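You operate a simulated robot arm through the tools that you are given. There is no shell and no other tool. Be economical: measure what you need, move in short steps, check, and stop when the job is done.

Carry out the task below with a simulated robot arm. There is one attempt and no reset: what you move stays moved.

TASK
Bolt the orange chuck jaw into the cream fixture with the green T-key.
Fine: seat the jaw, then tighten both square bolts; put the key back.
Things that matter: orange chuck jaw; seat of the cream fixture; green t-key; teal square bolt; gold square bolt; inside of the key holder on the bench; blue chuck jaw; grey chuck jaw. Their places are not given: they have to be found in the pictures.

It is judged by the outcome, as a careful person would: the job done as asked, and still so three seconds after it is handed in. It fails if anything else is knocked over, pushed out of place, dropped, spilled or broken.

THE ROBOT
A 7-joint arm with a two-finger parallel gripper, fixed in place. Base frame: the origin is at the foot of the arm, x ahead of it, y to its left, z up; the work surface is at about z = 0. Lengths are in m, angles in degrees, forces in N, time in s.
With the tool pointing down near the work surface it reaches from about 0.24 to 0.62 m from the base axis. Its first joint turns from -66.0 to 66.0 degrees. Payload 2.6 kg.
Tool frame: the origin (TCP) lies between the finger pads and is the grasp point; the fingertips stand 0.03 m ahead of it; z points along the fingers, y is the line along which they close. The gripper opens to 0.094 m. The fingers are 0.028 m wide and 0.01 m thick; the gripper's body (0.05 by 0.096 m) begins 0.055 m behind the TCP.
Orientation is that of the tool frame in the base frame, as [roll, pitch, yaw] about the fixed x, y, z axes, in that order (R = Rz(yaw) Ry(pitch) Rx(roll)). With the fingers straight down and closing along the base's y, the tool's x points along the base's -x, its y along +y and its z along -z.

THE INTERFACE
- The arm moves only by the tool send_rows. Its argument "commands" is a list of rows, each a list of 7 numbers: the closure in counts, from 0 (fully open) to 255 (shut), then the shift along the base's x, y, z in cm, then the turn, a rotation vector about the base's x, y, z in degrees. In form: [[hand, tx, ty, tz, rx, ry, rz], ...]. A call has 1 to 12 rows; each row shifts and turns the commanded pose from where the row before left it. A row lasts 0.2 s, in which the tool goes at most 0.05 m and 8.6 degrees; a call with a longer step from one row to the next is refused whole, and so is a gripper value outside its range. A pose out of reach is approached as far as the arm can. The call stops where the force on the tool passes 70 N (or 10 N more than at its start, if that is more) or the arm is blocked; 0.2 s more then pass. The fingers move at their own pace (about 0.072 m/s each) and stop on an object; they squeeze with about 44 N. The grip force told is the motor's: it shows also when the fingers shut on nothing. Time passes only in rows, and 0.2 s behind the last, so rows that do not move let the fingers close. It gives the time, the measured TCP pose, the force on the tool (base axes), the opening and the grip force at its end, in the units of the frame above (readings bear some noise).
- Cameras (640 x 400 px; columns grow to the right, rows downward): "scene" is fixed at [0.0509, 0.455, 0.553]; the picture's right is [-0.54, -0.84, 0.00], its down [-0.57, 0.37, -0.73] and it looks along [0.61, -0.40, -0.68] (base axes); focal length 271 px, centre (320, 200). "wrist" rides on the gripper at [-0.037, 0, -0.058] in the tool frame; the picture's right is [0.00, -1.00, 0.00], its down [0.97, 0.00, -0.24] and it looks along [0.24, 0.00, 0.97] (tool axes); focal length 218 px, centre (320, 200).
- grab_frame(camera): a new picture of that camera. No time passes.
- point_at(camera, pixels): there is no depth. For up to 12 entries [column, row, z] of the newest picture of that camera ("zoom" is the newest enlarged one), the place [x, y] in the base frame at which the ray of that pixel passes the height z, good to about 0.002 m. No time passes.
- enlarge(camera, box): a new picture of the part [left, top, right, bottom] of that camera's present view, enlarged. No time passes.
- sign_off(): hands the job in; it is judged then, once.

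Work in short steps. Measure before you move; look again where a grasp or a placing could have gone wrong, and mend it. You have 80 turns and 34 pictures in all, those below and enlarged ones among them. Open the gripper and draw the arm clear of the work before you hand the job in, unless the task says otherwise; then end with one line.

The tools are called after "Call:" as a command line: name --pt "numbers of a row" for each row, then --argument value for the rest, lists and objects as JSON in quotes. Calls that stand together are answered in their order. send_rows: Moves the arm, as the interface text tells. Its arguments: {"type":"object","properties":{"commands":{"type":"array","items":{"type":"array","items":{"type":"number"}}}},"required":["commands"]} The other tools are called the same way: grab_frame (camera) takes a picture; point_at (camera, pixels) gives the place at which the rays of pixels pass given heights; enlarge (camera, box) takes an enlarged picture of a part of a camera's view; sign_off () hands the job in.

At the start:

```text
t: 0.0
position: [0.3255, 0.1725, 0.3397]
orientation: [-180.0, 0.0, -179.9]
force: [0.3, -0.4, 0.9]
width: 0.094
finger_force: 0.0
```

scene: 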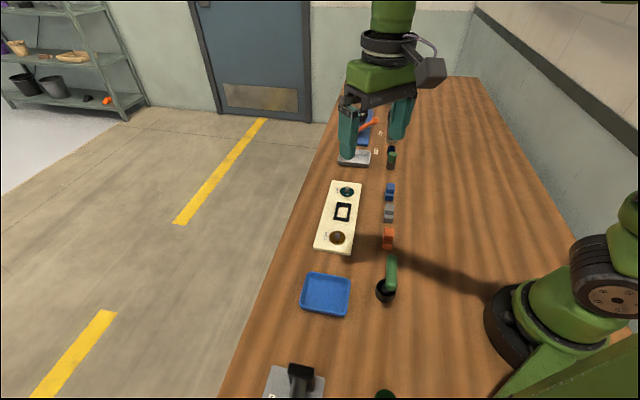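
wrist: 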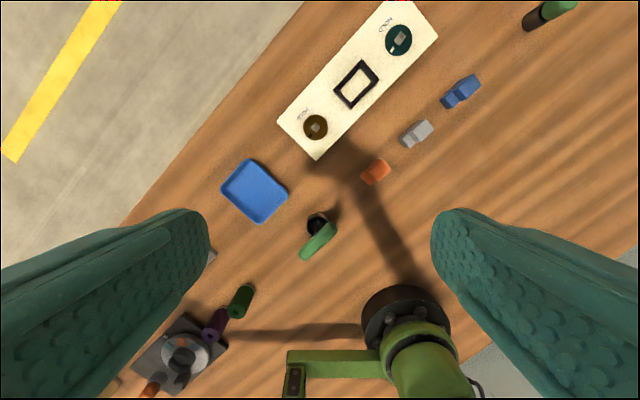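

The wrist view shows the fixture (355,80), three jaws, the key in its holder (318,232). I enlarge these for detail.

Call:
enlarge --camera "wrist" --box '[260, 0, 500, 150]'

Call:
enlarge --camera "scene" --box '[290, 170, 450, 310]'

Call:
enlarge --camera "wrist" --box '[210, 120, 450, 270]'

Call:
point_at --camera "wrist" --pixels '[[355, 85, 0.02], [398, 40, 0.02], [316, 127, 0.02], [375, 172, 0.02], [417, 133, 0.02], [460, 92, 0.02], [318, 222, 0.02], [318, 240, 0.08], [305, 252, 0.08], [333, 228, 0.08]]'

```text
2.67 times, centred on (380, 75) of wrist
```

zoom: 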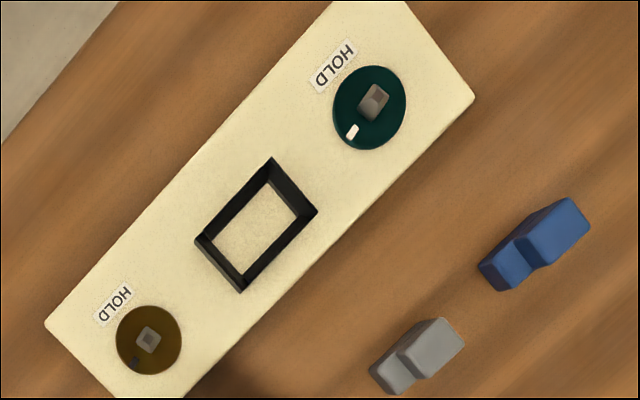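

```text
2.86 times, centred on (370, 240) of scene
```

zoom: 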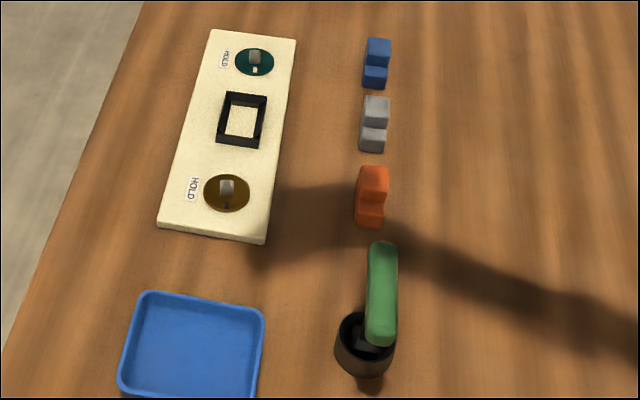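

```text
2.67 times, centred on (330, 195) of wrist
```

zoom: 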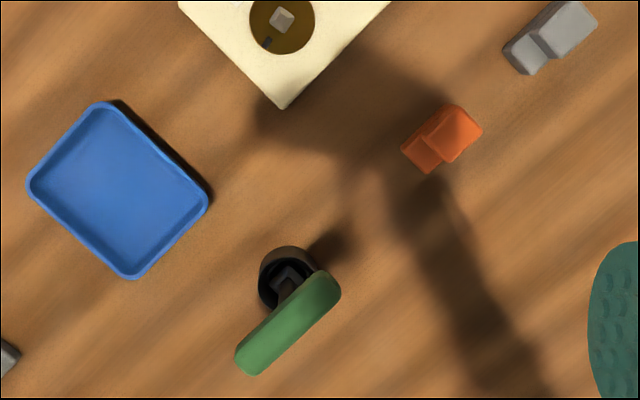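

```text
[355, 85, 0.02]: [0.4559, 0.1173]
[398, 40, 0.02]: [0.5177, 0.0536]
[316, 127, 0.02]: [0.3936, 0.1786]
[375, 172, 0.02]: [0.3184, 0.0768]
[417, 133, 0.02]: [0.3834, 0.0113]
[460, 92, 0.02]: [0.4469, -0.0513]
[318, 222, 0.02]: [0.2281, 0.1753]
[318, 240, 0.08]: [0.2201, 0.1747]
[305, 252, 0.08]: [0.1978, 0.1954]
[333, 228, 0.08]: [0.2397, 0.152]
```

Everything lies along a line at about -45°. I go above the orange jaw at about (0.318,0.077) with the fingers turned by -45°, to look closely.

Call:
send_rows --pt "0 -0.1 -1.6 -2 0 0 -7.5" --pt "0 -0.1 -1.6 -2 0 0 -7.5" --pt "0 -0.1 -1.6 -2 0 0 -7.5" --pt "0 -0.1 -1.6 -2 0 0 -7.5" --pt "0 -0.1 -1.6 -2 0 0 -7.5" --pt "0 -0.2 -1.6 -2 0 0 -7.5"

Call:
grab_frame --camera "wrist"

```text
t: 1.4
position: [0.3185, 0.0776, 0.2184]
orientation: [180.0, 0.0, 134.9]
force: [0.1, -0.6, 0.0]
width: 0.094
finger_force: 0.0
```

```text
28 pictures are left
```

wrist: 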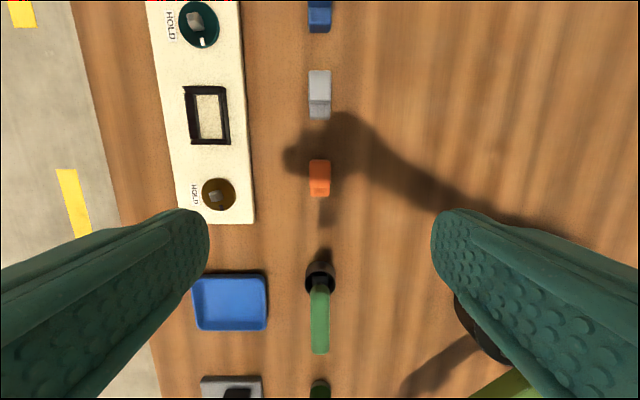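

The jaw sits at (320,178), aligned with the image. I enlarge it and the fixture to measure dimensions.

Call:
enlarge --camera "wrist" --box '[140, 60, 380, 210]'

Call:
point_at --camera "wrist" --pixels '[[148, 0, 0.02], [182, 214, 0.02], [253, 222, 0.02], [238, 0, 0.02], [310, 160, 0.03], [330, 160, 0.03], [310, 196, 0.0], [330, 196, 0.0]]'

```text
2.67 times, centred on (260, 135) of wrist
```

zoom: 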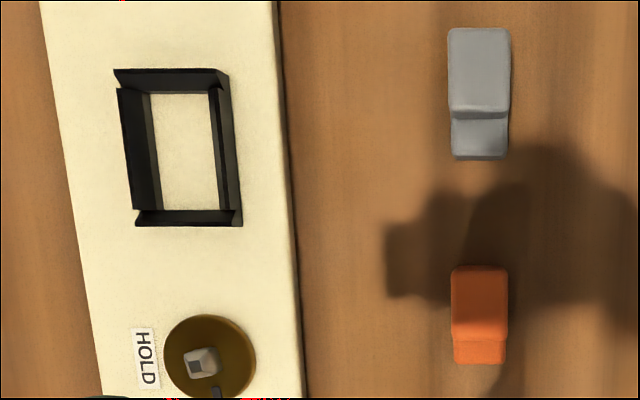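

```text
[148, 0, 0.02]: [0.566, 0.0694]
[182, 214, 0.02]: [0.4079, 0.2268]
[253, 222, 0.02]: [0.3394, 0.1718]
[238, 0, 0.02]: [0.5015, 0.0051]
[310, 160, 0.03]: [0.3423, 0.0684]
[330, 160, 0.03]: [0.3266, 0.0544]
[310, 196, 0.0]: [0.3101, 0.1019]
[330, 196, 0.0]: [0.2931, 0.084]
```

Triangulate heights: the jaw's far top edge and fixture corners from both cameras.

Call:
point_at --camera "scene" --pixels '[[389.1, 228, 0.02], [389.1, 228, 0.03], [389.1, 228, 0.04], [389.1, 228, 0.05], [350.7, 252.5, 0.01], [350.7, 252.5, 0.02], [350.7, 252.5, 0.03], [391.9, 255.7, 0.06], [391.9, 255.7, 0.09], [391.9, 255.7, 0.12], [390.9, 288.9, 0.08], [390.9, 288.9, 0.1]]'

Call:
point_at --camera "wrist" --pixels '[[319.6, 159.7, 0.02], [319.6, 159.7, 0.03], [319.6, 159.7, 0.04], [319.6, 159.7, 0.05], [254, 223, 0.01], [254, 223, 0.02], [254, 223, 0.03], [319.5, 284, 0.06], [319.5, 284, 0.09], [319.5, 284, 0.12], [319.5, 353, 0.08], [319.5, 353, 0.1]]'

```text
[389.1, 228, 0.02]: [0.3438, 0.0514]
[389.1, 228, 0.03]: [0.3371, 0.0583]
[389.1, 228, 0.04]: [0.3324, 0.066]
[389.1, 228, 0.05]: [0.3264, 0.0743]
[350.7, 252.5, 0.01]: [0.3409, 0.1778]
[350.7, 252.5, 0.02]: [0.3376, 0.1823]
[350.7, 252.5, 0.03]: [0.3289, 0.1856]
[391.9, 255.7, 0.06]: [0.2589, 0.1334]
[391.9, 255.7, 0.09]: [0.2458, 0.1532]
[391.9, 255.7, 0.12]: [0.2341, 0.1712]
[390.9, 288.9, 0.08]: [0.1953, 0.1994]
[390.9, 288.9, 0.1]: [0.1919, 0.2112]
```

```text
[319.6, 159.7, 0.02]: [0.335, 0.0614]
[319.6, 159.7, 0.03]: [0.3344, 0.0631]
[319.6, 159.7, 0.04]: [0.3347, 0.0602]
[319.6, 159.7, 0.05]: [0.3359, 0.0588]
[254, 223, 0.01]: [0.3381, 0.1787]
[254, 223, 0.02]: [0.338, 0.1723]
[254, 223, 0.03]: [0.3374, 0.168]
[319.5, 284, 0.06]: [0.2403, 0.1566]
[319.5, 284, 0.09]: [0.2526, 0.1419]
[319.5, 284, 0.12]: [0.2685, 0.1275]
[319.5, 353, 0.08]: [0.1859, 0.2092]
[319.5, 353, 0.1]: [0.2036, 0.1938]
```

The jaw top is at z≈0.034, the fixture is thin, the key handle is at about z≈0.08. I look straight down on the seat next.

Call:
send_rows --pt "0 3 1.4 -1.2 0 0 0" --pt "0 3 1.4 -1.2 0 0 0" --pt "0 3 1.4 -1.2 0 0 0" --pt "0 3 1.4 -1.2 0 0 0"

Call:
grab_frame --camera "wrist"

```text
t: 2.4
position: [0.4405, 0.1344, 0.1735]
orientation: [180.0, 0.0, 135.0]
force: [0.8, 0.0, 0.2]
width: 0.0939
finger_force: 0.1
```

```text
26 pictures are left
```

wrist: 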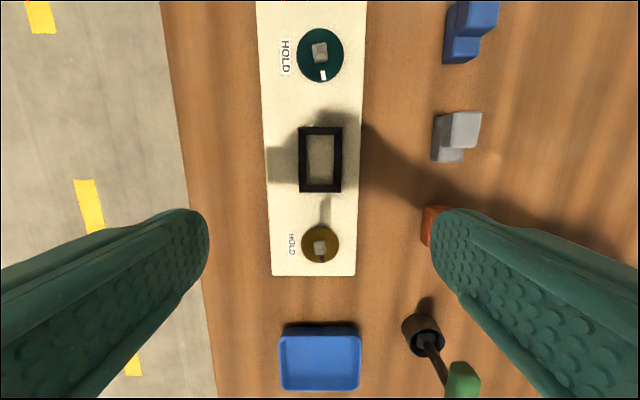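

Call:
enlarge --camera "wrist" --box '[256, 110, 384, 190]'

Call:
point_at --camera "wrist" --pixels '[[258, 0, 0.012], [271, 276, 0.012], [354, 276, 0.012], [366, 0, 0.012], [320, 160, 0.012], [320, 160, 0.02], [298, 127, 0.02], [343, 127, 0.02], [341, 192, 0.02], [299, 192, 0.02], [320, 246, 0.02], [320, 54, 0.02]]'

```text
5.00 times, centred on (320, 150) of wrist
```

zoom: 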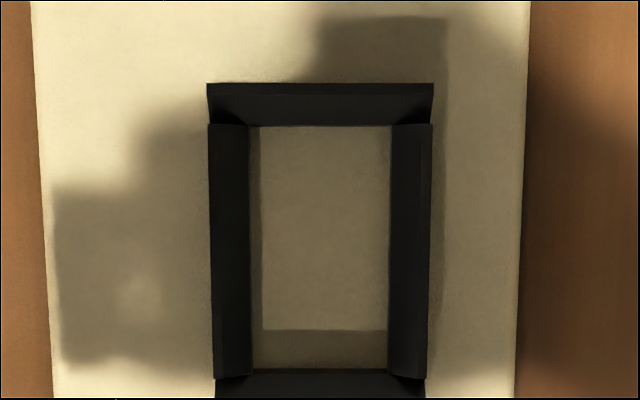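

```text
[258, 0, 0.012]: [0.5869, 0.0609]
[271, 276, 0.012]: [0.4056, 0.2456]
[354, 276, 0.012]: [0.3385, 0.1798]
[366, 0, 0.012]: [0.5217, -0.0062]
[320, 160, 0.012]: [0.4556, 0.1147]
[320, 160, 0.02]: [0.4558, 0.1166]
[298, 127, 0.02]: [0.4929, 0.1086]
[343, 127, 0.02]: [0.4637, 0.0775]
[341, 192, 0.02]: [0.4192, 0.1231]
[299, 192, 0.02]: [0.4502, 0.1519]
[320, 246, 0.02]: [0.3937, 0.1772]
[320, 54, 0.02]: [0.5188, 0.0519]
```

The seat is at about (0.456,0.115), axis at -45°, bolts at (0.394,0.177) and (0.519,0.052); both need a 90° clockwise turn to bring the marks to HOLD. Now to the jaw: go above (0.321,0.075), then down to TCP z 0.045.

Call:
send_rows --pt "0 -3 -1.5 -1 0 0 0" --pt "0 -3 -1.5 -1 0 0 0" --pt "0 -3 -1.5 -1 0 0 0" --pt "0 -2.95 -1.45 -1 0 0 0" --pt "0 0 0 -3 0 0 0" --pt "0 0 0 -3 0 0 0"

Call:
grab_frame --camera "wrist"

```text
t: 3.8
position: [0.3178, 0.0744, 0.072]
orientation: [-180.0, 0.0, 135.0]
force: [-0.5, 0.3, -0.6]
width: 0.094
finger_force: 0.2
```

```text
24 pictures are left
```

wrist: 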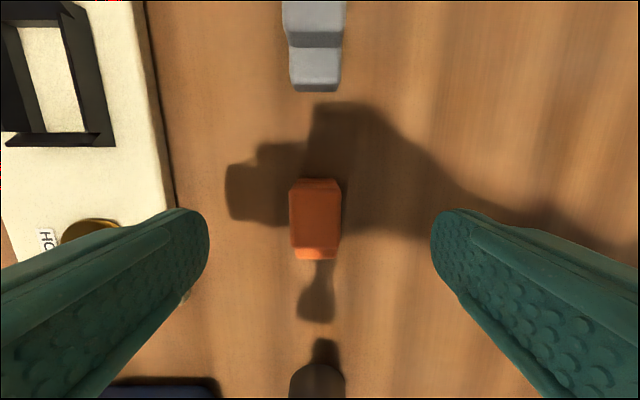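

Call:
enlarge --camera "wrist" --box '[264, 165, 376, 235]'

Call:
enlarge --camera "wrist" --box '[264, 200, 376, 270]'

Call:
point_at --camera "wrist" --pixels '[[316, 184, 0.034], [316, 240, 0.034], [290, 215, 0.034], [341, 215, 0.034], [316, 260, 0.018], [316, 260, 0.0]]'

```text
5.71 times, centred on (320, 200) of wrist
```

zoom: 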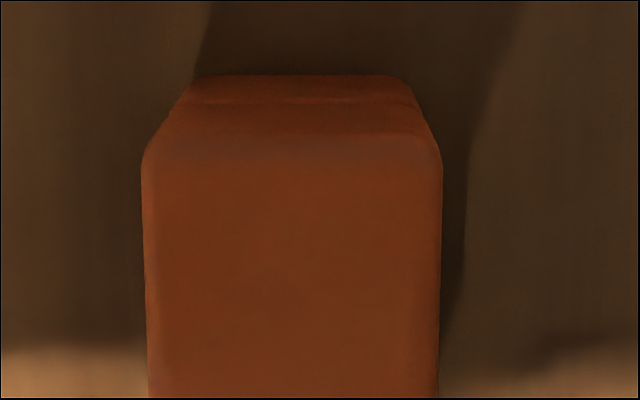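

```text
5.71 times, centred on (320, 235) of wrist
```

zoom: 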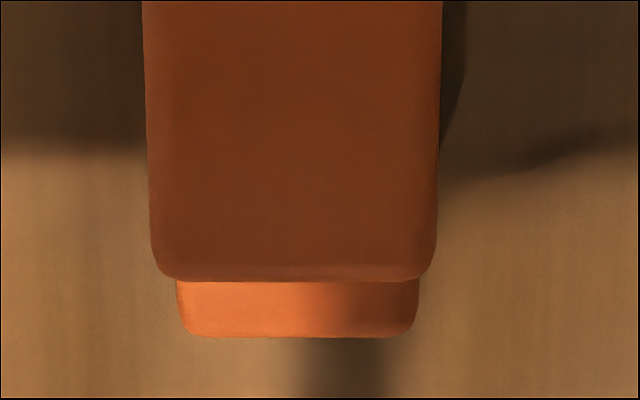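

```text
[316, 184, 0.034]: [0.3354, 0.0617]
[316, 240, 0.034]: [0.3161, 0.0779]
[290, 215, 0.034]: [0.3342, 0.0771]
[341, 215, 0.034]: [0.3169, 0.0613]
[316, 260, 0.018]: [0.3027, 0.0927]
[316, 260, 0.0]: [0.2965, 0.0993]
```

The jaw spans u 0.1485–0.191, 24 mm wide; its tall part centres near (0.321,0.074). Shift +2.6 mm in x, descend and close.

Call:
send_rows --pt "0 0.26 0 -1.0 0 0 0" --pt "0 0 0 -1.7 0 0 0" --pt "0 0 0 0 0 0 0" --pt "255 0 0 0 0 0 0" --pt "255 0 0 0 0 0 0" --pt "255 0 0 0 0 0 0" --pt "255 0 0 0 0 0 0"

```text
t: 5.4
position: [0.321, 0.0741, 0.045]
orientation: [180.0, 0.0, 135.1]
force: [0.6, 0.7, 0.2]
width: 0.0236
finger_force: 43.9
```

Gripped at 23.6 mm. Lift and move over the seat; jaw centre is about 4.6 mm behind the TCP along the axis, so TCP target is (0.459,0.112).

Call:
send_rows --pt "255 0 0 2.5 0 0 0" --pt "255 0 0 3 0 0 0" --pt "255 2.8 0.8 1 0 0 0" --pt "255 2.8 0.8 0 0 0 0" --pt "255 2.8 0.8 0 0 0 0" --pt "255 2.7 0.7 0 0 0 0" --pt "255 2.7 0.7 0 0 0 0" --pt "255 0 0 0 0 0 0"

Call:
grab_frame --camera "wrist"

Call:
enlarge --camera "scene" --box '[290, 140, 450, 260]'

```text
t: 7.2
position: [0.4598, 0.1123, 0.1101]
orientation: [179.9, 0.0, 135.0]
force: [-0.4, -0.8, -2.0]
width: 0.0236
finger_force: 44.1
```

```text
21 pictures are left
```

wrist: 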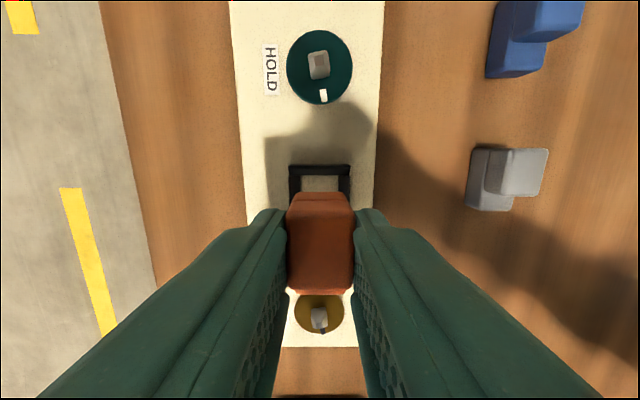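

```text
3.33 times, centred on (370, 200) of scene
```

zoom: 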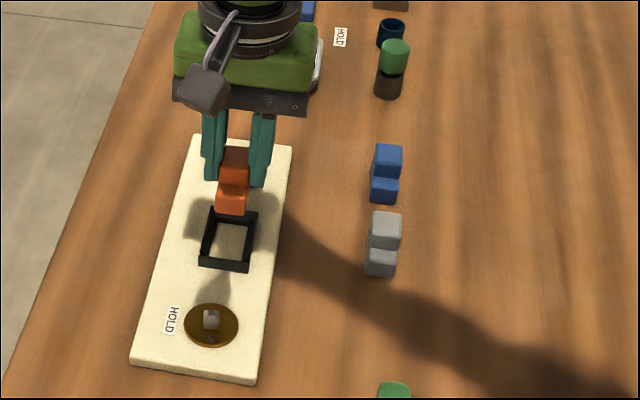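

The jaw is centred laterally on the seat (frame cols 289–351); triangulation puts wall tops at z≈0.02. I shift 1 mm back along the axis and lower carefully.

Call:
send_rows --pt "255 -0.06 0.06 -2 0 0 0" --pt "255 0 0 -1.5 0 0 0" --pt "255 0 0 -0.8 0 0 0" --pt "255 0 0 -0.4 0 0 0" --pt "255 0 0 0 0 0 0"

```text
t: 8.4
position: [0.4592, 0.1117, 0.0627]
orientation: [-179.9, -0.1, 135.0]
force: [0.2, -0.8, -2.5]
width: 0.0236
finger_force: 44.1
```

Call:
send_rows --pt "255 0 0 -0.3 0 0 0" --pt "255 0 0 -0.2 0 0 0" --pt "255 0 0 0 0 0 0"

Call:
grab_frame --camera "wrist"

```text
t: 9.2
position: [0.4584, 0.1135, 0.057]
orientation: [179.9, 0.0, 135.1]
force: [0.2, 0.3, -3.0]
width: 0.0236
finger_force: 44.1
```

```text
19 pictures are left
```

wrist: 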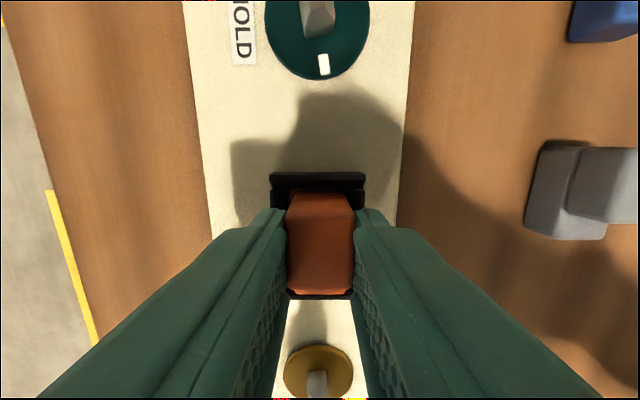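

The jaw is inside the frame with no contact yet; keep lowering by small steps.

Call:
send_rows --pt "255 0 0 -0.15 0 0 0" --pt "255 0 0 -0.15 0 0 0" --pt "255 0 0 0 0 0 0"

```text
t: 10.0
position: [0.46, 0.1136, 0.0575]
orientation: [179.8, 0.2, 135.0]
force: [-10.9, -4.4, 29.6]
width: 0.0236
finger_force: 44.5
```

Contact at TCP z≈0.057 (jaw bottom ≈0.012, the floor). Relieve slightly, open and go up to inspect.

Call:
send_rows --pt "255 0 0 0.2 0 0 0" --pt "190 0 0 0 0 0 0" --pt "150 0 0 0 0 0 0" --pt "130 0 0 0 0 0 0" --pt "100 0 0 2 0 0 0" --pt "100 0 0 4 0 0 0" --pt "100 -1 1 3 0 0 0"

Call:
enlarge --camera "wrist" --box '[240, 100, 400, 200]'

Call:
enlarge --camera "scene" --box '[310, 180, 374, 260]'

```text
t: 11.6
position: [0.451, 0.1205, 0.1468]
orientation: [-180.0, 0.0, 135.1]
force: [1.2, 0.1, -0.2]
width: 0.0571
finger_force: 0.0
```

```text
4.00 times, centred on (320, 150) of wrist
```

zoom: 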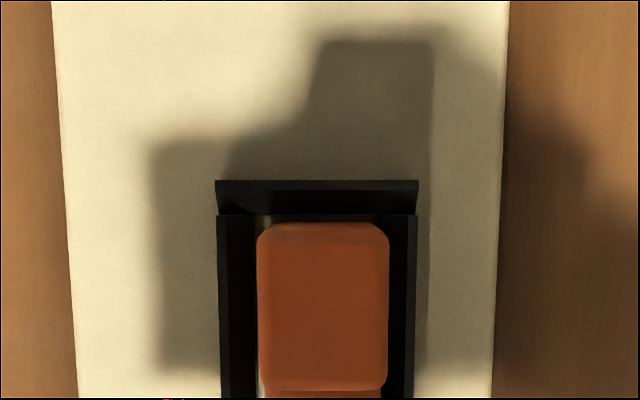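

```text
5.00 times, centred on (342, 220) of scene
```

zoom: 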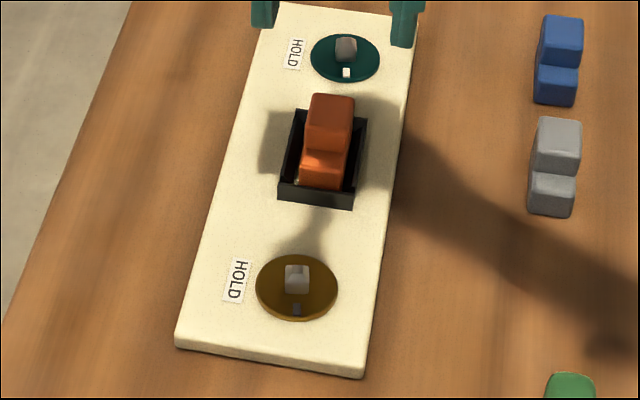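

Jaw seated flat. Now over to the key near (0.222,0.175), open, and look.

Call:
send_rows --pt "60 -3.8 0.9 0.8 0 0 0" --pt "0 -3.8 0.9 0.8 0 0 0" --pt "0 -3.8 0.9 0.8 0 0 0" --pt "0 -3.8 0.9 0.8 0 0 0" --pt "0 -3.8 0.9 0.8 0 0 0" --pt "0 -3.8 0.9 0 0 0 0" --pt "0 0 0 0 0 0 0"

Call:
grab_frame --camera "wrist"

```text
t: 13.2
position: [0.2213, 0.1755, 0.1868]
orientation: [180.0, 0.0, 135.0]
force: [0.0, -0.5, -1.0]
width: 0.0939
finger_force: 0.0
```

```text
16 pictures are left
```

wrist: 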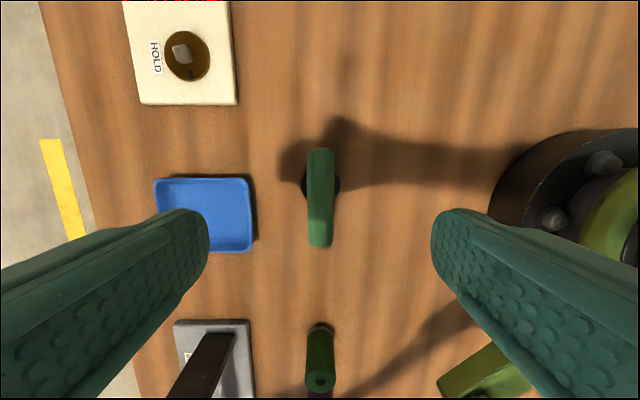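

Call:
enlarge --camera "wrist" --box '[240, 140, 400, 240]'

Call:
enlarge --camera "scene" --box '[350, 245, 430, 305]'

```text
4.00 times, centred on (320, 190) of wrist
```

zoom: 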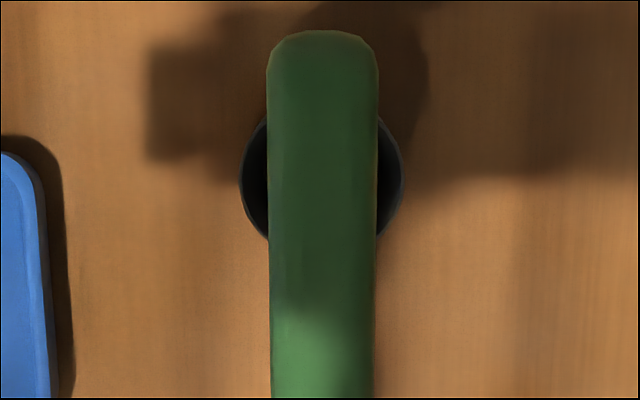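

```text
6.67 times, centred on (390, 275) of scene
```

zoom: 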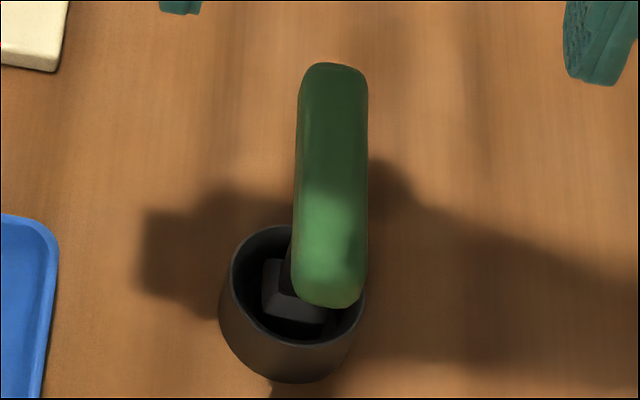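

The key's handle is centred on the TCP (col 320.5), top at ≈0.087, with a square socket at its foot in the cup. Descend to z≈0.078 and grip.

Call:
send_rows --pt "0 -0.07 0.07 -3.5 0 0 0" --pt "0 0 0 -3.5 0 0 0" --pt "0 0 0 -2.5 0 0 0" --pt "0 0 0 -1.4 0 0 0" --pt "0 0 0 0 0 0 0" --pt "255 0 0 0 0 0 0" --pt "255 0 0 0 0 0 0" --pt "255 0 0 0 0 0 0" --pt "255 0 0 0 0 0 0" --pt "255 0 0 0 0 0 0"

```text
t: 15.4
position: [0.221, 0.1772, 0.0773]
orientation: [-179.9, 0.0, 134.9]
force: [-0.2, 0.5, -0.1]
width: 0.0237
finger_force: 44.0
```

Key gripped (23.7 mm). Lift it straight up out of the cup and check it from the scene camera.

Call:
send_rows --pt "255 0 0 1 0 0 0" --pt "255 0 0 2 0 0 0" --pt "255 0 0 3 0 0 0" --pt "255 0 0 3 0 0 0" --pt "255 0 0 0 0 0 0"

Call:
enlarge --camera "scene" --box '[340, 195, 440, 315]'

```text
t: 16.6
position: [0.2217, 0.1772, 0.1683]
orientation: [180.0, 0.0, 135.1]
force: [-0.3, 0.2, -1.5]
width: 0.0236
finger_force: 44.0
```

```text
3.33 times, centred on (390, 255) of scene
```

zoom: 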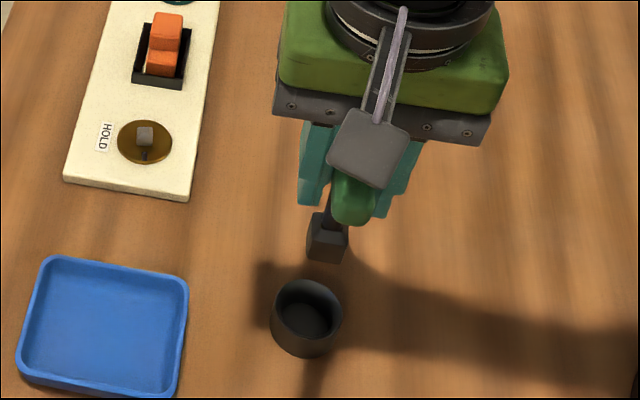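

Key is clear and upright. Now rotate +90° and move to stand 45 mm beside the gold bolt, so I can see the bolt past the handle.

Call:
send_rows --pt "255 1.3 0.3 0 0 0 8.18" --pt "255 1.3 0.3 0 0 0 8.18" --pt "255 1.3 0.3 0 0 0 8.18" --pt "255 1.3 0.3 0 0 0 8.18" --pt "255 1.3 0.3 0 0 0 8.18" --pt "255 1.3 0.3 0 0 0 8.18" --pt "255 1.3 0.3 0 0 0 8.18" --pt "255 1.3 0.3 0 0 0 8.18" --pt "255 1.3 0.3 0 0 0 8.18" --pt "255 1.3 0.3 0 0 0 8.18" --pt "255 1.2 0.4 0 0 0 8.2" --pt "255 0 0 0 0 0 0"

Call:
grab_frame --camera "wrist"

```text
t: 19.2
position: [0.362, 0.2122, 0.1674]
orientation: [180.0, 0.0, -134.9]
force: [0.8, 0.5, -1.1]
width: 0.0241
finger_force: 44.3
```

```text
12 pictures are left
```

wrist: 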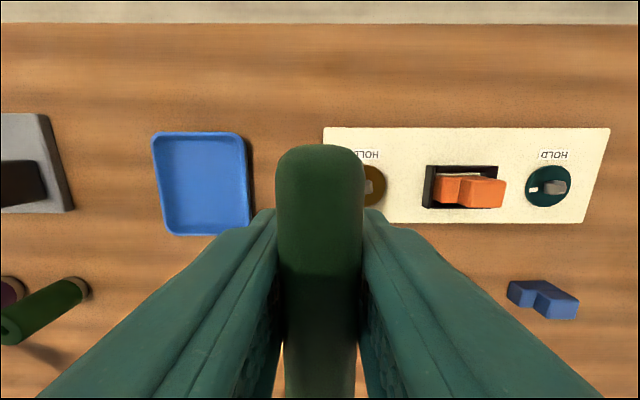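

Call:
enlarge --camera "wrist" --box '[330, 120, 610, 295]'

Call:
point_at --camera "wrist" --pixels '[[368, 186, 0.024], [553, 187, 0.024], [465, 186, 0.02]]'

```text
2.29 times, centred on (470, 208) of wrist
```

zoom: 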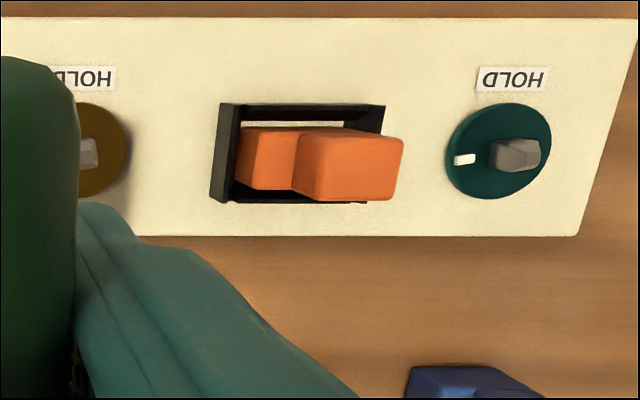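

```text
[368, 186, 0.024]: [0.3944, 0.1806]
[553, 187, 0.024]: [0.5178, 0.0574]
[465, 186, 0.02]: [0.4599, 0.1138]
```

The bolts seem pre-rotated some 10° counterclockwise from the axis; I need the angle precisely. I back off a little further along the axis and lower, to see the gold bolt unobstructed.

Call:
send_rows --pt "255 -1.2 1.2 -1.5 0 0 0" --pt "255 -1.2 1.2 -1.5 0 0 0" --pt "255 0 0 0 0 0 0"

Call:
enlarge --camera "wrist" --box '[370, 130, 482, 200]'

```text
t: 20.0
position: [0.3398, 0.2357, 0.1386]
orientation: [-180.0, 0.0, -135.0]
force: [1.0, -0.8, -1.2]
width: 0.0237
finger_force: 44.0
```

```text
5.71 times, centred on (426, 165) of wrist
```

zoom: 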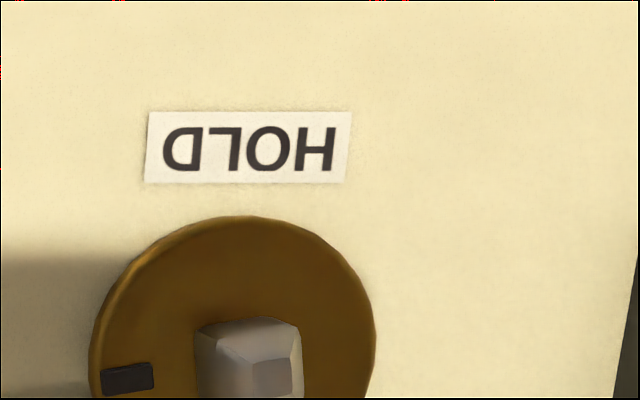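

Call:
enlarge --camera "wrist" --box '[370, 160, 466, 220]'

```text
6.67 times, centred on (418, 190) of wrist
```

zoom: 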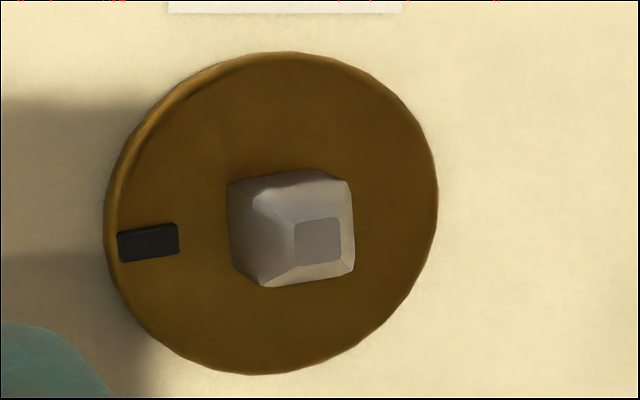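

The gold bolt is rotated ≈10° CCW off the axis; combined triangulation puts its axis at (0.3927,0.1801). Turn the key by +10°, move over it, and lower to just above.

Call:
send_rows --pt "255 1.8 -1.84 0 0 0 5" --pt "255 1.8 -1.84 0 0 0 5" --pt "255 1.8 -1.83 0 0 0 0" --pt "255 0 0 -1.2 0 0 0" --pt "255 0 0 -0.8 0 0 0" --pt "255 0 0 0 0 0 0"

Call:
enlarge --camera "scene" --box '[316, 210, 372, 260]'

```text
t: 21.4
position: [0.3931, 0.18, 0.1192]
orientation: [180.0, 0.0, -125.0]
force: [0.9, -0.6, -1.5]
width: 0.0236
finger_force: 44.1
```

```text
8.00 times, centred on (344, 235) of scene
```

zoom: 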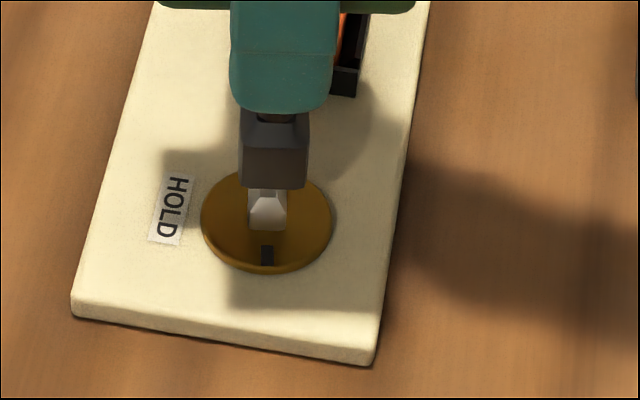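

Lateral alignment looks good (socket col 274 vs head 268, mostly perspective). Lower in small steps, watching force.

Call:
send_rows --pt "255 0 0 -0.5 0 0 0" --pt "255 0 0 -0.4 0 0 0" --pt "255 0 0 -0.3 0 0 0" --pt "255 0 0 0 0 0 0"

```text
t: 22.4
position: [0.3927, 0.1804, 0.1046]
orientation: [-180.0, 0.0, -125.0]
force: [0.0, 0.2, -1.4]
width: 0.0238
finger_force: 44.1
```

Call:
send_rows --pt "255 0 0 -0.2 0 0 0" --pt "255 0 0 -0.2 0 0 0" --pt "255 0 0 -0.2 0 0 0" --pt "255 0 0 -0.2 0 0 0" --pt "255 0 0 0 0 0 0"

```text
t: 23.6
position: [0.3921, 0.1797, 0.0982]
orientation: [-179.9, 0.1, -125.0]
force: [-0.1, 0.4, -1.0]
width: 0.024
finger_force: 44.4
```

Call:
send_rows --pt "255 0 0 -0.2 0 0 0" --pt "255 0 0 -0.2 0 0 0" --pt "255 0 0 -0.2 0 0 0" --pt "255 0 0 0 0 0 0"

Call:
enlarge --camera "scene" --box '[316, 210, 372, 260]'

```text
t: 24.6
position: [0.3939, 0.1813, 0.0944]
orientation: [-179.9, 0.1, -125.0]
force: [-7.6, -3.8, 33.0]
width: 0.0237
finger_force: 43.8
```

```text
8.00 times, centred on (344, 235) of scene
```

zoom: 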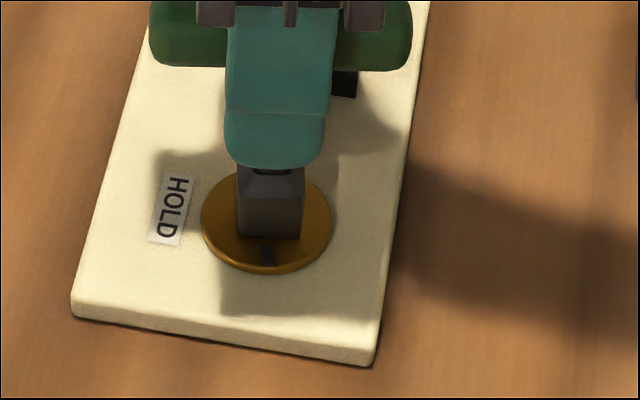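

Socket rests on the disc with the head fully inside (33 N). Ease 1 mm and start turning clockwise.

Call:
send_rows --pt "255 0 0 0.15 0 0 0" --pt "255 0 0 0 0 0 -8" --pt "255 0 0 0 0 0 -8" --pt "255 0 0 0 0 0 -8" --pt "255 0 0 0 0 0 -8" --pt "255 0 0 0 0 0 0"

Call:
enlarge --camera "scene" --box '[316, 210, 372, 260]'

```text
t: 26.0
position: [0.3937, 0.1797, 0.0933]
orientation: [-180.0, 0.2, -157.1]
force: [4.6, 3.7, 14.1]
width: 0.0238
finger_force: 44.0
```

```text
8.00 times, centred on (344, 235) of scene
```

zoom: 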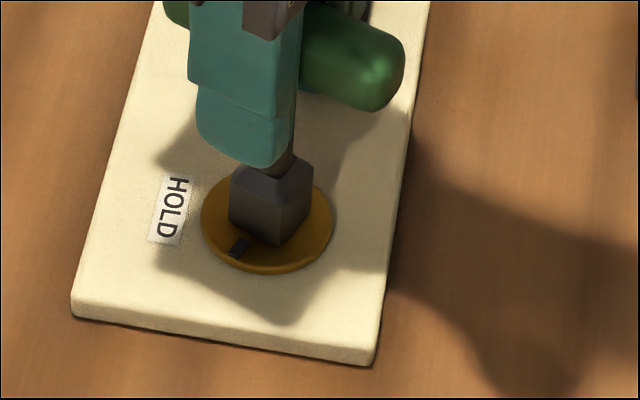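

The mark turns with the key. Continue another 68°.

Call:
send_rows --pt "255 0 0 0 0 0 -8.5" --pt "255 0 0 0 0 0 -8.5" --pt "255 0 0 0 0 0 -8.5" --pt "255 0 0 0 0 0 -8.5" --pt "255 0 0 0 0 0 -8.5" --pt "255 0 0 0 0 0 -8.5" --pt "255 0 0 0 0 0 -8.5" --pt "255 0 0 0 0 0 -8.5" --pt "255 0 0 0 0 0 0"

Call:
enlarge --camera "scene" --box '[316, 210, 372, 260]'

```text
t: 28.0
position: [0.3933, 0.1799, 0.0931]
orientation: [180.0, 0.1, 134.8]
force: [6.5, -2.8, 16.6]
width: 0.0237
finger_force: 44.4
```

```text
8.00 times, centred on (344, 235) of scene
```

zoom: 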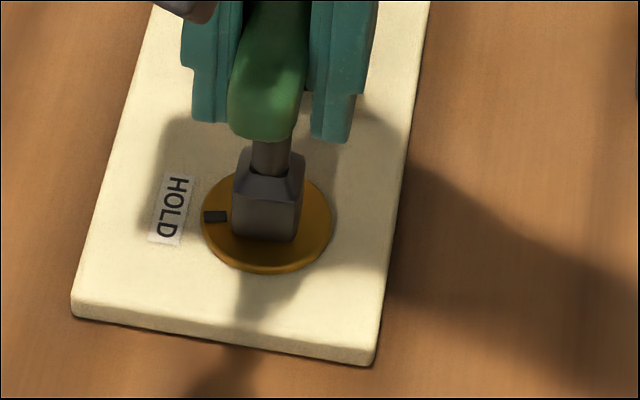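

Gold mark now points at HOLD. Lift the key off, turn +100° and travel to the teal bolt.

Call:
send_rows --pt "255 0 0 0.5 0 0 0" --pt "255 0 0 1.0 0 0 0" --pt "255 0 0 2 0 0 0" --pt "255 0 0 2.0 0 0 0" --pt "255 0 0 0 0 0 0"

Call:
send_rows --pt "255 1.1 -1.1 0 0 0 8.34" --pt "255 1.1 -1.1 0 0 0 8.34" --pt "255 1.1 -1.1 0 0 0 8.34" --pt "255 1.1 -1.1 0 0 0 8.34" --pt "255 1.1 -1.1 0 0 0 8.33" --pt "255 1.1 -1.1 0 0 0 8.33" --pt "255 1.1 -1.1 0 0 0 8.33" --pt "255 1.1 -1.1 0 0 0 8.33" --pt "255 1.1 -1.1 0 0 0 8.33" --pt "255 1.1 -1.1 0 0 0 8.33" --pt "255 1.1 -1.1 0 0 0 8.33" --pt "255 0.53 -0.53 0 0 0 8.33"

Call:
send_rows --pt "255 0 0 -1.5 0 0 0" --pt "255 0 0 -1.0 0 0 0" --pt "255 0 0 0 0 0 0"

Call:
enlarge --camera "scene" --box '[320, 165, 376, 215]'

```text
t: 29.2
position: [0.3928, 0.1794, 0.1486]
orientation: [180.0, 0.0, 134.9]
force: [-0.1, 0.5, -0.9]
width: 0.0239
finger_force: 43.7
```

```text
t: 31.8
position: [0.5182, 0.0544, 0.1475]
orientation: [-179.9, 0.1, -124.8]
force: [-0.8, 0.3, -1.4]
width: 0.0238
finger_force: 44.2
```

```text
t: 32.6
position: [0.5184, 0.0537, 0.1227]
orientation: [179.9, 0.1, -125.0]
force: [0.3, 0.1, -2.1]
width: 0.0236
finger_force: 44.2
```

```text
8.00 times, centred on (348, 190) of scene
```

zoom: 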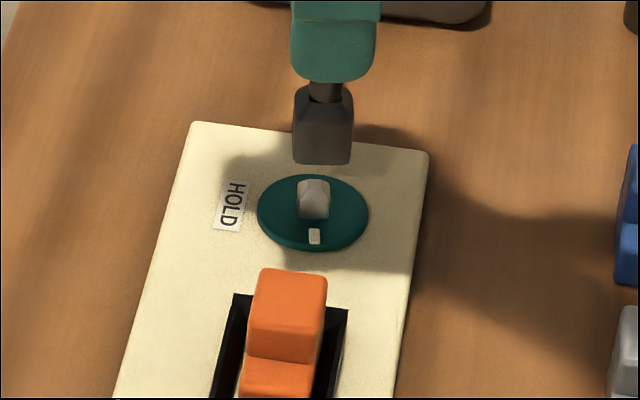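

The socket looks slightly right/far relative to the teal head. I check both disc centres through the scene camera.

Call:
point_at --camera "scene" --pixels '[[337.4, 237.75, 0.018], [347.06, 191.56, 0.018], [337.4, 237.75, 0.014], [347.06, 191.56, 0.014]]'

```text
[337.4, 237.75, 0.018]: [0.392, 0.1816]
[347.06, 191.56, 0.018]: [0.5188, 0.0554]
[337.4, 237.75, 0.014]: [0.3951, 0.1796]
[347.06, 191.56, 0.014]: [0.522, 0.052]
```

Spacing between the discs is ≈0.179–0.180 as I moved, so the position stands. Lower in steps, watching for early contact.

Call:
send_rows --pt "255 0.02 0.02 -0.6 0 0 0" --pt "255 0 0 -0.5 0 0 0" --pt "255 0 0 -0.3 0 0 0" --pt "255 0 0 -0.2 0 0 0" --pt "255 0 0 -0.2 0 0 0" --pt "255 0 0 0 0 0 0"

```text
t: 34.0
position: [0.5196, 0.0534, 0.1049]
orientation: [-180.0, 0.0, -124.9]
force: [-0.5, -0.6, -1.6]
width: 0.0241
finger_force: 44.3
```

Call:
send_rows --pt "255 0 0 -0.2 0 0 0" --pt "255 0 0 -0.2 0 0 0" --pt "255 0 0 -0.2 0 0 0" --pt "255 0 0 0 0 0 0"

```text
t: 35.0
position: [0.5195, 0.0547, 0.0997]
orientation: [180.0, 0.0, -125.1]
force: [0.0, 0.5, -0.6]
width: 0.0238
finger_force: 44.0
```

Call:
send_rows --pt "255 0 0 -0.2 0 0 0" --pt "255 0 0 -0.2 0 0 0" --pt "255 0 0 -0.2 0 0 0" --pt "255 0 0 0 0 0 0"

```text
t: 36.0
position: [0.5199, 0.0538, 0.0942]
orientation: [-180.0, 0.1, -125.0]
force: [-1.8, -1.1, 2.7]
width: 0.0241
finger_force: 43.8
```

Same seating depth as the gold bolt. Press 1 mm more and turn 100° clockwise.

Call:
send_rows --pt "255 0 0 -0.1 0 0 0" --pt "255 0 0 0 0 0 -8.3" --pt "255 0 0 0 0 0 -8.3" --pt "255 0 0 0 0 0 -8.3" --pt "255 0 0 0 0 0 -8.3" --pt "255 0 0 0 0 0 -8.3" --pt "255 0 0 0 0 0 -8.3" --pt "255 0 0 0 0 0 0"

Call:
send_rows --pt "255 0 0 0 0 0 -8.4" --pt "255 0 0 0 0 0 -8.4" --pt "255 0 0 0 0 0 -8.4" --pt "255 0 0 0 0 0 -8.4" --pt "255 0 0 0 0 0 -8.4" --pt "255 0 0 0 0 0 -8.2" --pt "255 0 0 0 0 0 0"

Call:
enlarge --camera "scene" --box '[320, 165, 376, 215]'

```text
t: 37.8
position: [0.5196, 0.0536, 0.0926]
orientation: [-180.0, 0.2, -175.0]
force: [4.6, 0.6, 15.1]
width: 0.0237
finger_force: 44.0
```

```text
t: 39.4
position: [0.5211, 0.0529, 0.0923]
orientation: [179.9, 0.1, 134.9]
force: [5.8, -7.1, 19.2]
width: 0.0237
finger_force: 44.4
```

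```text
8.00 times, centred on (348, 190) of scene
```

zoom: 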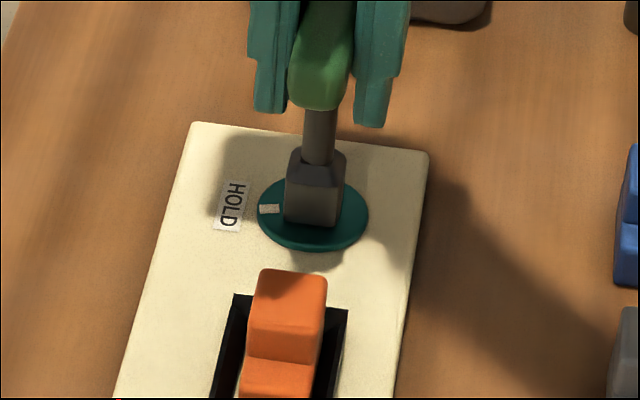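

Teal mark points at HOLD. Lift off and carry the key back above the holder, at the same pose as when picked.

Call:
send_rows --pt "255 0 0 0.5 0 0 0" --pt "255 0 0 1.1 0 0 0" --pt "255 0 0 3 0 0 0" --pt "255 0 0 3 0 0 0" --pt "255 0 0 0 0 0 0"

Call:
send_rows --pt "255 -2.98 1.23 0 0 0 0" --pt "255 -2.98 1.23 0 0 0 0" --pt "255 -2.98 1.23 0 0 0 0" --pt "255 -2.98 1.23 0 0 0 0" --pt "255 -2.98 1.23 0 0 0 0" --pt "255 -2.98 1.23 0 0 0 0" --pt "255 -2.98 1.23 0 0 0 0" --pt "255 -2.98 1.23 0 0 0 0" --pt "255 -2.98 1.23 0 0 0 0" --pt "255 -3.03 1.25 0 0 0 0" --pt "255 0 0 0 0 0 0"

Call:
enlarge --camera "scene" --box '[340, 195, 440, 315]'

```text
t: 40.6
position: [0.5195, 0.0536, 0.167]
orientation: [180.0, 0.0, 135.1]
force: [0.4, 1.2, -2.0]
width: 0.0238
finger_force: 43.9
```

```text
t: 43.0
position: [0.2211, 0.1761, 0.1676]
orientation: [-180.0, 0.1, 135.0]
force: [-0.2, 0.9, -0.7]
width: 0.0237
finger_force: 43.5
```

```text
3.33 times, centred on (390, 255) of scene
```

zoom: 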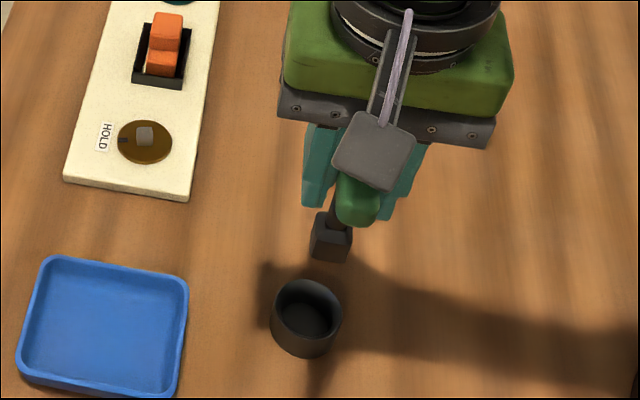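

The key hangs about 1–2 mm to the image right of where it was lifted; correct by (+1,+1.5 mm) and lower into the cup.

Call:
send_rows --pt "255 0.1 0.15 -2 0 0 0" --pt "255 0 0 -2 0 0 0" --pt "255 0 0 -1.5 0 0 0" --pt "255 0 0 -1.2 0 0 0" --pt "255 0 0 -1 0 0 0" --pt "255 0 0 -0.7 0 0 0" --pt "255 0 0 -0.3 0 0 0" --pt "255 0 0 0 0 0 0"

```text
t: 44.8
position: [0.2209, 0.1782, 0.0805]
orientation: [-179.9, 0.0, 135.0]
force: [-10.0, 1.1, -0.1]
width: 0.0239
finger_force: 43.9
```

A −10 N side force in x: the socket touches the cup wall, so ease 1.2 mm back in x and look at the readings.

Call:
send_rows --pt "255 -0.12 0 0 0 0 0" --pt "255 0 0 0 0 0 0"

```text
t: 45.4
position: [0.22, 0.1785, 0.0825]
orientation: [-180.0, 0.0, 135.0]
force: [-3.3, -0.4, -2.5]
width: 0.0236
finger_force: 44.2
```

Call:
send_rows --pt "255 -0.06 -0.05 -0.15 0 0 0" --pt "255 0 0 -0.15 0 0 0" --pt "255 0 0 0 0 0 0"

```text
t: 46.2
position: [0.2192, 0.1784, 0.0779]
orientation: [179.9, 0.1, 135.0]
force: [-0.1, -0.3, -1.6]
width: 0.0239
finger_force: 43.8
```

Call:
send_rows --pt "255 0 0 -0.1 0 0 0" --pt "255 0 0 0 0 0 0"

```text
t: 46.8
position: [0.2196, 0.1785, 0.0771]
orientation: [-179.9, 0.0, 135.0]
force: [-0.4, 0.3, -1.8]
width: 0.0236
finger_force: 43.9
```

Call:
send_rows --pt "255 0 0 -0.1 0 0 0" --pt "255 0 0 -0.1 0 0 0" --pt "255 0 0 0 0 0 0"

```text
t: 47.6
position: [0.2206, 0.178, 0.0765]
orientation: [179.8, 0.0, 135.0]
force: [-5.1, -7.9, 34.6]
width: 0.0238
finger_force: 43.6
```

Contact with the cup floor (35 N). Ease 1 mm and release slowly, then rise.

Call:
send_rows --pt "255 0 0 0.12 0 0 0" --pt "180 0 0 0 0 0 0" --pt "130 0 0 0 0 0 0" --pt "60 0 0 0 0 0 0" --pt "0 0 0 0 0 0 0" --pt "0 0 0 0 0 0 0" --pt "0 0 0 2 0 0 0" --pt "0 0 0 4 0 0 0" --pt "0 0 0 5 0 0 0" --pt "0 0 0 5 0 0 0"

Call:
grab_frame --camera "scene"

```text
t: 49.8
position: [0.2188, 0.1787, 0.2365]
orientation: [-180.0, 0.0, 135.0]
force: [-0.1, -0.4, -0.7]
width: 0.0942
finger_force: 0.1
```

```text
1 pictures are left
```

scene: 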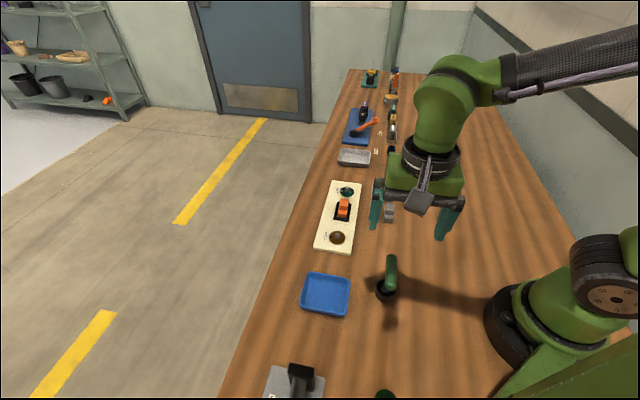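

The key stands upright in the holder, arm clear. One last look at the fixture.

Call:
enlarge --camera "scene" --box '[300, 175, 420, 310]'

```text
2.96 times, centred on (360, 242) of scene
```

zoom: 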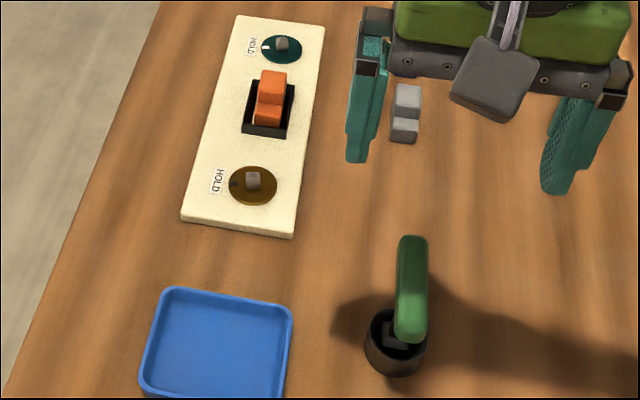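

Both marks point at HOLD, the jaw is in its seat and the key is back in the holder, so I hand the job in.

Call:
sign_off

```text
The job is handed in.
```

The orange jaw is seated in the cream fixture, both square bolts are turned to their HOLD marks, and the green T-key is back in its holder; the last pictures show nothing else out of place.
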